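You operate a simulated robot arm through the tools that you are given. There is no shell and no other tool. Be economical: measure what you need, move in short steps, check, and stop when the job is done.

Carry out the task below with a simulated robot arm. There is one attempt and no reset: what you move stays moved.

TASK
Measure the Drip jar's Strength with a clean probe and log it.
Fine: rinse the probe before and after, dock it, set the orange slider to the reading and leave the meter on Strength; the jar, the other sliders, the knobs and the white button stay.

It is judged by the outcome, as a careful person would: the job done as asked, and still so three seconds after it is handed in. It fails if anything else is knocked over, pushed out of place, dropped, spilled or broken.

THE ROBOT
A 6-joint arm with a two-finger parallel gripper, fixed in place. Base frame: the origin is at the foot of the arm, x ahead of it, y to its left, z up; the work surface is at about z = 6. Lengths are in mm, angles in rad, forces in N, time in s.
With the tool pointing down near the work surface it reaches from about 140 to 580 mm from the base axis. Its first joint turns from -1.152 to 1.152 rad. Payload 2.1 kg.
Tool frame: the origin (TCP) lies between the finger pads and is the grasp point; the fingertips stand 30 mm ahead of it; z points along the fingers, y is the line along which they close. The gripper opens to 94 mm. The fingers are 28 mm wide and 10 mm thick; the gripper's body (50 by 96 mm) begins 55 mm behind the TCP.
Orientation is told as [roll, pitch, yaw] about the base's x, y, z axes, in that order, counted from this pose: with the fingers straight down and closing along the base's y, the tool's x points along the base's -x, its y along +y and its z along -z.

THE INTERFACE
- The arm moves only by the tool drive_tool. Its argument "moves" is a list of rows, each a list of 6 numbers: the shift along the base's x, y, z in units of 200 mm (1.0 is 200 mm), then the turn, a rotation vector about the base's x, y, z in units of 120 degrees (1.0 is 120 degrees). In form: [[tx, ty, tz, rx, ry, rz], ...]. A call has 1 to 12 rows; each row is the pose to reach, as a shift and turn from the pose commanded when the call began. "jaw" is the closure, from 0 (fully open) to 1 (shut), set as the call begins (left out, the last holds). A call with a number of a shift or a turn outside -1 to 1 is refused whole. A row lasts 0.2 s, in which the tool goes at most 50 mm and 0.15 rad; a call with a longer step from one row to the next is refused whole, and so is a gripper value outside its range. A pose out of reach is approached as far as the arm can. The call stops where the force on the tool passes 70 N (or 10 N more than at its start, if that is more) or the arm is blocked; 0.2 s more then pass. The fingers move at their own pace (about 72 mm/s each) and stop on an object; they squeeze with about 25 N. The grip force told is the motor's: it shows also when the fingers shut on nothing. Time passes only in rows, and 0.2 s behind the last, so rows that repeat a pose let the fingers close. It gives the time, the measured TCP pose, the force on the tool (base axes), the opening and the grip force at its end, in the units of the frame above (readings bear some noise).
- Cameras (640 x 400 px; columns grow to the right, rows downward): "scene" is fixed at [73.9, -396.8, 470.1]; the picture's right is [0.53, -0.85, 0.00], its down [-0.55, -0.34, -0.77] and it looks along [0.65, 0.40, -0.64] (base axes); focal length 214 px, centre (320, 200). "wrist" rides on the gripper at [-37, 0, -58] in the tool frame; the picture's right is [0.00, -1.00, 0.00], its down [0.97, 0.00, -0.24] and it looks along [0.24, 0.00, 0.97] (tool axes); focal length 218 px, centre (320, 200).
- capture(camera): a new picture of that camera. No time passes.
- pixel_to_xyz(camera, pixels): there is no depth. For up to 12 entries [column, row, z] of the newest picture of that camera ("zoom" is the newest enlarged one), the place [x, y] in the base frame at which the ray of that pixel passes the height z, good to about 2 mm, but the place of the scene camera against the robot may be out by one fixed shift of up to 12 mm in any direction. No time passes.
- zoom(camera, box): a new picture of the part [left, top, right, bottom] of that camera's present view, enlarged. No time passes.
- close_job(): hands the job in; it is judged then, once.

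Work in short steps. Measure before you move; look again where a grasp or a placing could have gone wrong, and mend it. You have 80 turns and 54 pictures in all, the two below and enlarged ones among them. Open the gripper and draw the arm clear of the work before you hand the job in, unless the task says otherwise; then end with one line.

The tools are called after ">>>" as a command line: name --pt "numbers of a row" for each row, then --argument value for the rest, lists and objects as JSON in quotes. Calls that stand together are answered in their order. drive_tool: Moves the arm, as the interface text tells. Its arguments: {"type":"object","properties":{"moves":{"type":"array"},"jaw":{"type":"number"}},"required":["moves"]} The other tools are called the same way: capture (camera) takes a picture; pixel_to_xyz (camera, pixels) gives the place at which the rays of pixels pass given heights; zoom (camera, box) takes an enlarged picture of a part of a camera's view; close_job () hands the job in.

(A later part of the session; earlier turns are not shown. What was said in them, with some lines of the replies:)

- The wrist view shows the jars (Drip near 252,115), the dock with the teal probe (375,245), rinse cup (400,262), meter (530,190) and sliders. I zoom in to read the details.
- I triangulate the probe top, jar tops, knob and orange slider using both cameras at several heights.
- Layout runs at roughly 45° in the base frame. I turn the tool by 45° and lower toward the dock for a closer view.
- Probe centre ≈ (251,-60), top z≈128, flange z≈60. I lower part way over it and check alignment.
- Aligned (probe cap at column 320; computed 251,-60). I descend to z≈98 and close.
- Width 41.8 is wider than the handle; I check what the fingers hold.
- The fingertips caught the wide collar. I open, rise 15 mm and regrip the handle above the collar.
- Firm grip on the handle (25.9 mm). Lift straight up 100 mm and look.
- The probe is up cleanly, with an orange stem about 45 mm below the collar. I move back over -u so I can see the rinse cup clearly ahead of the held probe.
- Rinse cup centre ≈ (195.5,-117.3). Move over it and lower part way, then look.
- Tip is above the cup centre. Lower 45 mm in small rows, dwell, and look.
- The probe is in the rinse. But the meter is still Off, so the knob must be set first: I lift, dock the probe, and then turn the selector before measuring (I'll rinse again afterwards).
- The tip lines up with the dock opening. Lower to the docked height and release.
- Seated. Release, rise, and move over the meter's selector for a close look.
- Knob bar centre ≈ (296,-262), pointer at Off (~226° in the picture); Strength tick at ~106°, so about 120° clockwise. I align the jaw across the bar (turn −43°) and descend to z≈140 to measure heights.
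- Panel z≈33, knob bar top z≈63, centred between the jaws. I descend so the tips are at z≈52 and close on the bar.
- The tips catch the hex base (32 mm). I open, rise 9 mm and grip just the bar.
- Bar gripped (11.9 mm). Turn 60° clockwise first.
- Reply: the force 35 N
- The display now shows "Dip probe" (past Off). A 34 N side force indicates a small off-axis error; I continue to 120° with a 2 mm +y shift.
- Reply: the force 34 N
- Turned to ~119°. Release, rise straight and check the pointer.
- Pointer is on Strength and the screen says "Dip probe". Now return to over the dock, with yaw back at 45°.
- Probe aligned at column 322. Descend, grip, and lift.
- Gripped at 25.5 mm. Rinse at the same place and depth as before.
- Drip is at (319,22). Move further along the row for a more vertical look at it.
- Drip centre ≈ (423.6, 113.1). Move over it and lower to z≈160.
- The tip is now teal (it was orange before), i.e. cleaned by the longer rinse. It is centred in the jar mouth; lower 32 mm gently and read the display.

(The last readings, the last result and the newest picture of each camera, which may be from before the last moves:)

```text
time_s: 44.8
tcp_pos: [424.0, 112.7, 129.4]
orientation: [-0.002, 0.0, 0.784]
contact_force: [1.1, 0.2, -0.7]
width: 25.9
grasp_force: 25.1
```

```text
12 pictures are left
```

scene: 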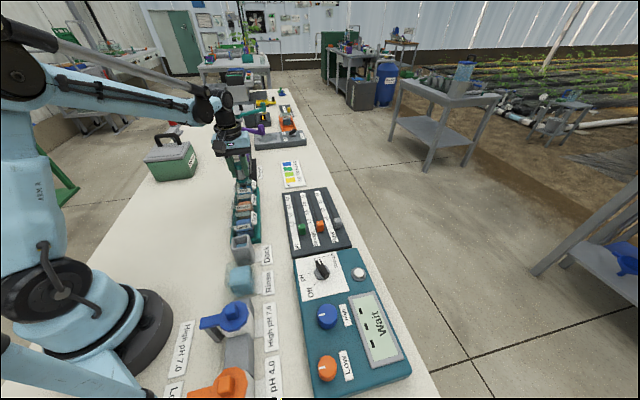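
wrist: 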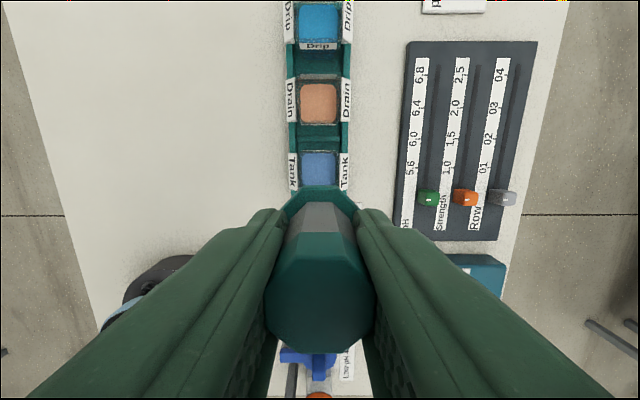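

Display says "Wait": the probe is in the liquid. I dwell several seconds and read it.

>>> drive_tool --pt "0 0 0 0 0 0" --pt "0 0 0 0 0 0" --pt "0 0 0 0 0 0" --pt "0 0 0 0 0 0" --pt "0 0 0 0 0 0" --pt "0 0 0 0 0 0" --pt "0 0 0 0 0 0" --pt "0 0 0 0 0 0" --pt "0 0 0 0 0 0" --pt "0 0 0 0 0 0" --pt "0 0 0 0 0 0" --pt "0 0 0 0 0 0"

>>> drive_tool --pt "0 0 0 0 0 0" --pt "0 0 0 0 0 0" --pt "0 0 0 0 0 0" --pt "0 0 0 0 0 0" --pt "0 0 0 0 0 0" --pt "0 0 0 0 0 0" --pt "0 0 0 0 0 0" --pt "0 0 0 0 0 0" --pt "0 0 0 0 0 0" --pt "0 0 0 0 0 0" --pt "0 0 0 0 0 0" --pt "0 0 0 0 0 0"

>>> zoom --camera "scene" --box '[330, 280, 420, 380]'

```text
time_s: 47.4
tcp_pos: [424.1, 112.6, 129.3]
orientation: [-0.001, -0.001, 0.785]
contact_force: [0.0, 0.3, -1.0]
width: 25.5
grasp_force: 25.3
```

```text
time_s: 50.0
tcp_pos: [423.4, 113.1, 128.5]
orientation: [-0.002, -0.002, 0.782]
contact_force: [-0.2, -0.5, -0.7]
width: 25.7
grasp_force: 25.1
```

```text
4.00 times, centred on (375, 330) of scene
```

zoom: 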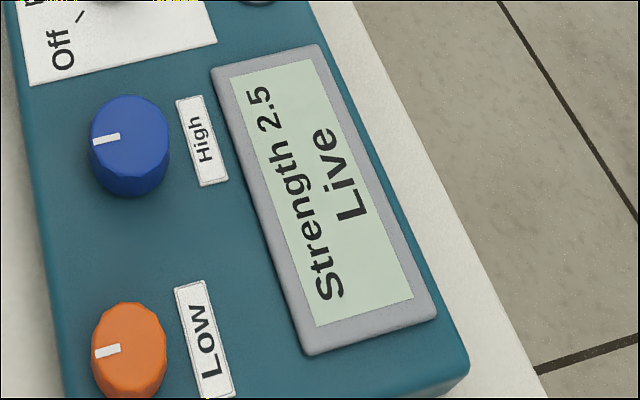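

Reading: Strength 2.5 (Live). Now lift and carry the probe around the left of the jars to the rinse cup.

>>> drive_tool --pt "0 0 0.1 0 0 0" --pt "0 0 0.3 0 0 0" --pt "0 0 0.5 0 0 0" --pt "0 0 0.65 0 0 0" --pt "-0.1 0.1 0.65 0 0 0" --pt "-0.25 0.15 0.65 0 0 0" --pt "-0.42 0.0 0.65 0 0 0" --pt "-0.59 -0.17 0.65 0 0 0" --pt "-0.76 -0.34 0.65 0 0 0" --pt "-0.9 -0.48 0.65 0 0 0" --pt "-0.9 -0.48 0.65 0 0 0"

>>> drive_tool --pt "-0.1 -0.2 0 0 0 0" --pt "-0.15 -0.4 0 0 0 0" --pt "-0.2 -0.6 0 0 0 0" --pt "-0.24 -0.672 0 0 0 0" --pt "-0.24 -0.672 -0.2 0 0 0" --pt "-0.24 -0.672 -0.35 0 0 0" --pt "-0.24 -0.672 -0.35 0 0 0"

```text
time_s: 52.4
tcp_pos: [243.2, 15.9, 258.3]
orientation: [-0.001, -0.002, 0.787]
contact_force: [0.2, 0.1, -2.0]
width: 25.6
grasp_force: 24.7
```

```text
time_s: 54.0
tcp_pos: [195.6, -119.6, 190.0]
orientation: [-0.001, -0.003, 0.785]
contact_force: [1.0, -0.3, -1.5]
width: 25.7
grasp_force: 24.7
```

Over the rinse cup; lower and dwell over 3 s.

>>> drive_tool --pt "0 0 -0.12 0 0 0" --pt "0 0 -0.24 0 0 0" --pt "0 0 -0.355 0 0 0" --pt "0 0 -0.355 0 0 0" --pt "0 0 -0.355 0 0 0" --pt "0 0 -0.355 0 0 0" --pt "0 0 -0.355 0 0 0" --pt "0 0 -0.355 0 0 0" --pt "0 0 -0.355 0 0 0" --pt "0 0 -0.355 0 0 0" --pt "0 0 -0.355 0 0 0" --pt "0 0 -0.355 0 0 0"

>>> drive_tool --pt "0 0 0 0 0 0" --pt "0 0 0 0 0 0" --pt "0 0 0 0 0 0" --pt "0 0 0 0 0 0" --pt "0 0 0 0 0 0" --pt "0 0 0 0 0 0" --pt "0 0 0 0 0 0" --pt "0 0 0 0 0 0" --pt "0 0 0.1 0 0 0" --pt "0 0 0.25 0 0 0" --pt "0 0 0.43 0 0 0" --pt "0 0 0.43 0 0 0"

>>> drive_tool --pt "0.1 0.1 0 0 0 0" --pt "0.2 0.2 0 0 0 0" --pt "0.278 0.287 0 0 0 0" --pt "0.278 0.287 -0.13 0 0 0" --pt "0.278 0.287 -0.13 0 0 0"

>>> zoom --camera "scene" --box '[180, 180, 300, 280]'

```text
time_s: 56.6
tcp_pos: [195.2, -118.1, 117.7]
orientation: [-0.003, -0.001, 0.782]
contact_force: [0.1, 0.6, -0.8]
width: 25.9
grasp_force: 25.0
```

```text
time_s: 59.2
tcp_pos: [195.2, -116.6, 204.7]
orientation: [-0.001, -0.002, 0.785]
contact_force: [-1.2, 0.1, -1.1]
width: 25.7
grasp_force: 25.0
```

```text
time_s: 60.4
tcp_pos: [251.9, -60.2, 175.5]
orientation: [-0.002, -0.003, 0.783]
contact_force: [-0.2, 0.3, -1.2]
width: 26.0
grasp_force: 24.8
```

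```text
4.00 times, centred on (240, 230) of scene
```

zoom: 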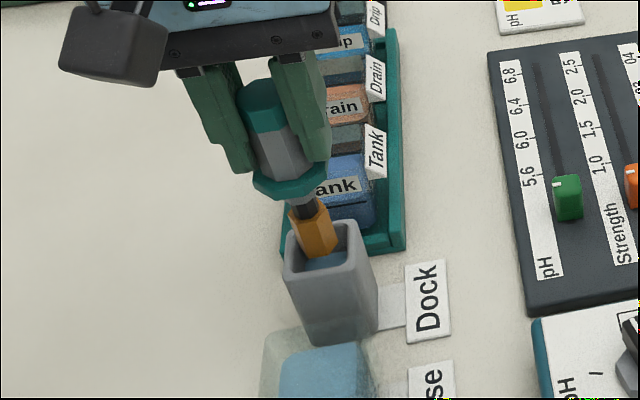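

The tip looks orange again here, whereas it looked teal at the jar. I zoom in closely before docking.

>>> zoom --camera "scene" --box '[230, 215, 280, 255]'

```text
10.00 times, centred on (255, 235) of scene
```

zoom: 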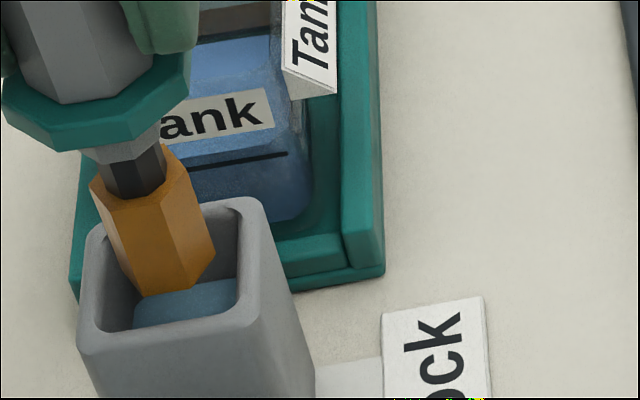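

The orange coating covers the stem, unlike the clean black/teal tip seen at the Drip jar, so it isn't clean. I go back and rinse longer with a gentle swirl and repeated dips.

>>> drive_tool --pt "0 0 0.13 0 0 0" --pt "-0.1 -0.1 0.13 0 0 0" --pt "-0.2 -0.2 0.13 0 0 0" --pt "-0.278 -0.287 0.13 0 0 0" --pt "-0.278 -0.287 0 0 0 0" --pt "-0.278 -0.287 -0.15 0 0 0" --pt "-0.278 -0.287 -0.3 0 0 0" --pt "-0.278 -0.287 -0.3 0 0 0" --pt "-0.253 -0.287 -0.3 0 0 0" --pt "-0.278 -0.262 -0.3 0 0 0" --pt "-0.303 -0.287 -0.3 0 0 0" --pt "-0.278 -0.287 -0.3 0 0 0"

>>> drive_tool --pt "0 0 0 0 0 0" --pt "0 0 0 0 0 0" --pt "0 0 0 0 0 0" --pt "0 0 0 0 0 0" --pt "0 0 0 0 0 0" --pt "0 0 0 0 0 0" --pt "0 0 0 0 0 0" --pt "0 0 0 0 0 0" --pt "0 0 0.15 0 0 0" --pt "0 0 0.3 0 0 0" --pt "0 0 0.43 0 0 0" --pt "0 0 0.43 0 0 0"

>>> zoom --camera "scene" --box '[200, 190, 280, 290]'

```text
time_s: 63.0
tcp_pos: [195.1, -118.4, 116.2]
orientation: [-0.002, -0.002, 0.786]
contact_force: [0.0, -0.3, -1.7]
width: 25.5
grasp_force: 25.1
```

```text
time_s: 65.6
tcp_pos: [197.2, -119.2, 203.3]
orientation: [-0.002, -0.001, 0.785]
contact_force: [-0.8, -1.0, -2.0]
width: 25.8
grasp_force: 25.0
```

```text
4.00 times, centred on (240, 240) of scene
```

zoom: 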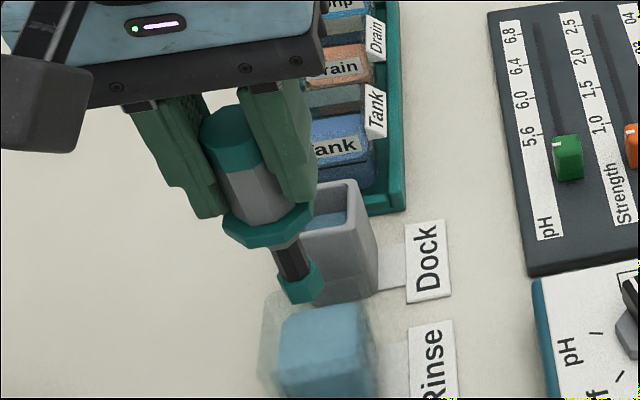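

Now the tip is clean (black stem, teal end). Carry it over the dock and check it once more before seating.

>>> drive_tool --pt "0.1 0.1 0 0 0 0" --pt "0.2 0.2 0 0 0 0" --pt "0.278 0.287 0 0 0 0" --pt "0.278 0.287 -0.13 0 0 0" --pt "0.278 0.287 -0.13 0 0 0"

>>> zoom --camera "scene" --box '[200, 190, 280, 270]'

```text
time_s: 66.8
tcp_pos: [253.0, -59.9, 176.7]
orientation: [-0.002, -0.002, 0.783]
contact_force: [-1.5, 0.6, -1.4]
width: 25.5
grasp_force: 24.8
```

```text
5.00 times, centred on (240, 230) of scene
```

zoom: 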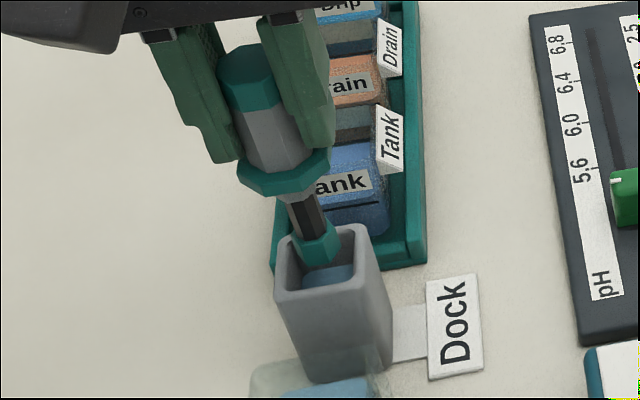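

Clean at the dock. Lower to seat, release, and rise.

>>> drive_tool --pt "0 0 -0.08 0 0 0" --pt "0 0 -0.16 0 0 0" --pt "0 0 -0.24 0 0 0" --pt "0 0 -0.3 0 0 0" --pt "0 0 -0.32 0 0 0" --pt "0 0 -0.32 0 0 0"

>>> drive_tool --pt "0 0 0 0 0 0" --pt "0 0 0 0 0 0" --pt "0 0 0.1 0 0 0" --pt "0 0 0.3 0 0 0" --pt "0 0 0.5 0 0 0" --pt "0.2 -0.1 0.5 0 0 0" --pt "0.38 -0.2 0.5 0 0 0" --pt "0.56 -0.3 0.5 0 0 0" --pt "0.74 -0.4 0.5 0 0 0" --pt "0.86 -0.55 0.5 0 0 0" --pt "0.86 -0.55 0.5 0 0 0" --jaw 0.3

>>> capture --camera "wrist"

```text
time_s: 68.2
tcp_pos: [252.3, -60.3, 113.0]
orientation: [-0.002, -0.002, 0.784]
contact_force: [-4.4, -1.5, 20.9]
width: 25.8
grasp_force: 25.0
```

```text
time_s: 70.6
tcp_pos: [423.1, -168.6, 212.7]
orientation: [-0.003, -0.001, 0.783]
contact_force: [-0.8, 0.1, -0.8]
width: 65.8
grasp_force: 0.1
```

```text
6 pictures are left
```

wrist: 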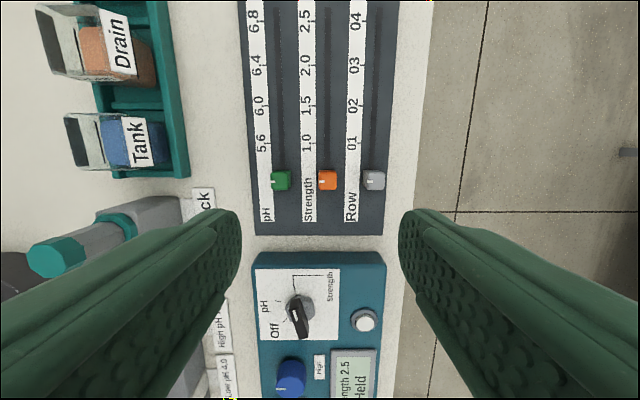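

Probe docked; display holds "Strength 2.5 Held". I zoom in on the Strength slider and its scale.

>>> zoom --camera "wrist" --box '[240, 0, 400, 200]'

```text
2.00 times, centred on (320, 100) of wrist
```

zoom: 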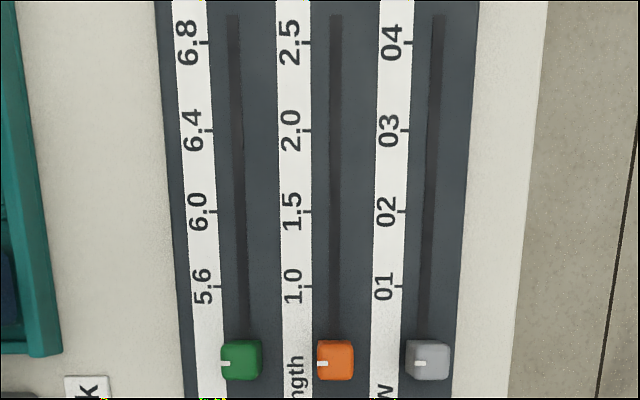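

>>> pixel_to_xyz --camera "zoom" --pixels '[[307, 42, 20], [307, 286, 20], [307, 42, 30], [307, 286, 30], [336, 360, 30], [336, 360, 45], [336, 342, 45], [336, 378, 30], [240, 360, 45], [432, 360, 45], [335, 15, 25], [322, 363, 30]]'

```text
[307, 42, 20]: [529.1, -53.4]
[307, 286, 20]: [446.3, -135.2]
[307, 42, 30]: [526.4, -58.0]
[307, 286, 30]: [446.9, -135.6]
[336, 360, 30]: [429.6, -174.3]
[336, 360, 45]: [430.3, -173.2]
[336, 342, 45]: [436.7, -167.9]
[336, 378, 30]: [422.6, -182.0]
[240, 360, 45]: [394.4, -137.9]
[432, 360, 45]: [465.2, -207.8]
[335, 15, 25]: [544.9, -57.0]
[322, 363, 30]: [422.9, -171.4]
```

2.5 tick at u≈334 (slider now at u≈178), orange slider centre ≈ (430,-174). I descend around the orange slider with a 42 mm opening and close.

>>> drive_tool --pt "0.034 -0.021 0 0 0 0" --pt "0.034 -0.021 -0.2 0 0 0" --pt "0.034 -0.021 -0.4 0 0 0" --pt "0.034 -0.021 -0.55 0 0 0" --pt "0.034 -0.021 -0.67 0 0 0" --pt "0.034 -0.021 -0.745 0 0 0" --pt "0.034 -0.021 -0.745 0 0 0" --jaw 0.55

>>> drive_tool --pt "0 0 0 0 0 0" --pt "0 0 0 0 0 0" --pt "0 0 0 0 0 0" --pt "0 0 0 0 0 0" --jaw 1

```text
time_s: 72.2
tcp_pos: [428.2, -171.8, 64.5]
orientation: [0.0, -0.002, 0.783]
contact_force: [-0.1, 0.6, 0.7]
width: 42.5
grasp_force: 0.1
```

```text
time_s: 73.2
tcp_pos: [429.7, -175.1, 63.6]
orientation: [-0.008, -0.003, 0.784]
contact_force: [16.4, -13.0, -11.2]
width: 19.1
grasp_force: 44.6
```

Gripped the orange slider (19 mm). Drag along +u by ~154 mm with a small +v correction.

>>> drive_tool --pt "0.006 -0.006 0 0 0 0" --pt "0.076 0.064 0 0 0 0" --pt "0.156 0.144 0 0 0 0" --pt "0.236 0.224 0 0 0 0" --pt "0.316 0.304 0 0 0 0" --pt "0.396 0.384 0 0 0 0" --pt "0.476 0.464 0 0 0 0" --pt "0.551 0.539 0 0 0 0" --pt "0.551 0.539 0 0 0 0"

```text
time_s: 75.2
tcp_pos: [540.2, -63.9, 64.6]
orientation: [0.003, 0.0, 0.785]
contact_force: [-18.0, 19.0, -19.6]
width: 19.3
grasp_force: 45.3
```

Release, rise, and step back so the camera is directly above the 2.5 tick, then look.

>>> drive_tool --pt "-0.005 0.005 0 0 0 0" --pt "-0.005 0.005 0 0 0 0" --pt "-0.005 0.005 0 0 0 0" --pt "-0.005 0.005 0.15 0 0 0" --pt "-0.005 0.005 0.35 0 0 0" --pt "-0.135 -0.125 0.45 0 0 0" --pt "-0.135 -0.125 0.45 0 0 0" --jaw 0.55

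>>> zoom --camera "wrist" --box '[250, 90, 410, 190]'

```text
time_s: 76.8
tcp_pos: [513.2, -90.7, 154.5]
orientation: [-0.001, -0.001, 0.785]
contact_force: [0.0, 0.8, 0.2]
width: 42.4
grasp_force: 0.0
```

```text
4.00 times, centred on (330, 140) of wrist
```

zoom: 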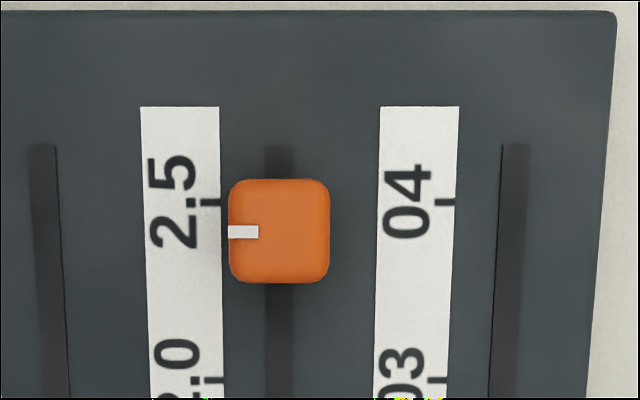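

Pointer is ~6 mm short of the 2.5 tick (rows 231 vs 203). I regrip and push 6 mm further.

>>> drive_tool --pt "0.13 0.13 -0.08 0 0 0" --pt "0.13 0.13 -0.25 0 0 0" --pt "0.13 0.13 -0.38 0 0 0" --pt "0.13 0.13 -0.45 0 0 0" --pt "0.13 0.13 -0.45 0 0 0"

>>> drive_tool --pt "0 0 0 0 0 0" --pt "0 0 0 0 0 0" --pt "0 0 0 0 0 0" --pt "0.01 0.01 0 0 0 0" --pt "0.0212 0.0212 0 0 0 0" --pt "0.0212 0.0212 0 0 0 0" --pt "0.0212 0.0212 0 0 0 0" --jaw 1

>>> drive_tool --pt "0 0 0 0 0 0" --pt "0 0 0 0 0 0" --pt "0 0 0 0 0 0" --pt "0 0 0.15 0 0 0" --pt "0 0 0.35 0 0 0" --pt "-0.13 -0.13 0.45 0 0 0" --pt "-0.13 -0.13 0.45 0 0 0" --jaw 0.55

>>> zoom --camera "wrist" --box '[250, 90, 410, 190]'

```text
time_s: 78.0
tcp_pos: [539.9, -63.8, 65.1]
orientation: [-0.002, -0.002, 0.785]
contact_force: [-0.1, -0.2, -0.5]
width: 42.2
grasp_force: 0.1
```

```text
time_s: 79.6
tcp_pos: [543.8, -60.9, 64.2]
orientation: [-0.001, -0.001, 0.786]
contact_force: [-9.5, 5.7, 12.8]
width: 19.1
grasp_force: 44.9
```

```text
time_s: 81.2
tcp_pos: [516.4, -87.9, 154.5]
orientation: [-0.004, -0.002, 0.783]
contact_force: [-0.1, 0.1, 0.9]
width: 42.4
grasp_force: 0.0
```

```text
4.00 times, centred on (330, 140) of wrist
```

zoom: 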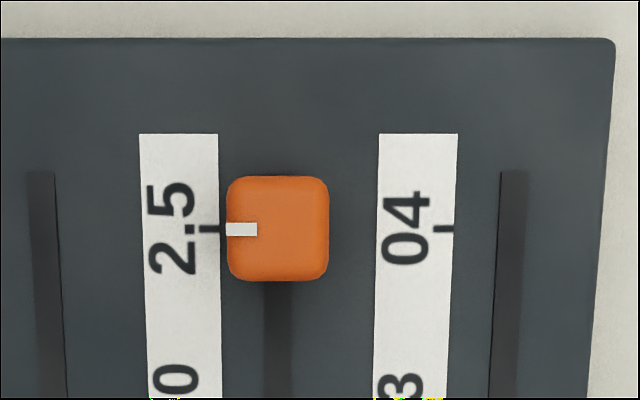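

Pointer exactly on 2.5 (both at row 229). Draw the arm up and clear, then a final check picture.

>>> drive_tool --pt "-0.05 0.05 0.2 0 0 0" --pt "-0.15 0.15 0.4 0 0 0" --pt "-0.3 0.25 0.55 0 0 0" --pt "-0.45 0.4 0.65 0 0 0" --pt "-0.6 0.55 0.7 0 0 0" --pt "-0.7 0.7 0.7 0 0 0" --pt "-0.7 0.7 0.7 0 0 0" --jaw 0

>>> zoom --camera "scene" --box '[200, 160, 420, 390]'

```text
time_s: 82.8
tcp_pos: [376.8, 51.1, 293.6]
orientation: [-0.001, -0.002, 0.783]
contact_force: [-0.8, 0.0, 0.2]
width: 93.8
grasp_force: 0.0
```

```text
1.74 times, centred on (310, 275) of scene
```

zoom: 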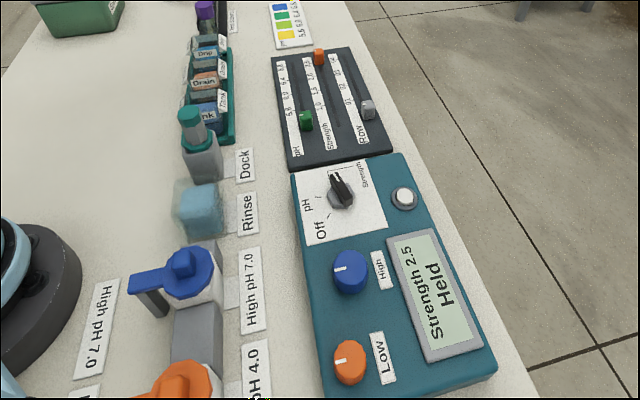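

Everything is as asked: probe docked, selector on Strength, display "Strength 2.5 Held", orange slider on 2.5, other controls untouched. Handing in.

>>> close_job

```text
The job is handed in.
```

The Drip jar's Strength reads 2.5, taken with a clean probe. I rinsed the probe before and after and docked it, set the orange slider to 2.5, and left the meter on Strength.
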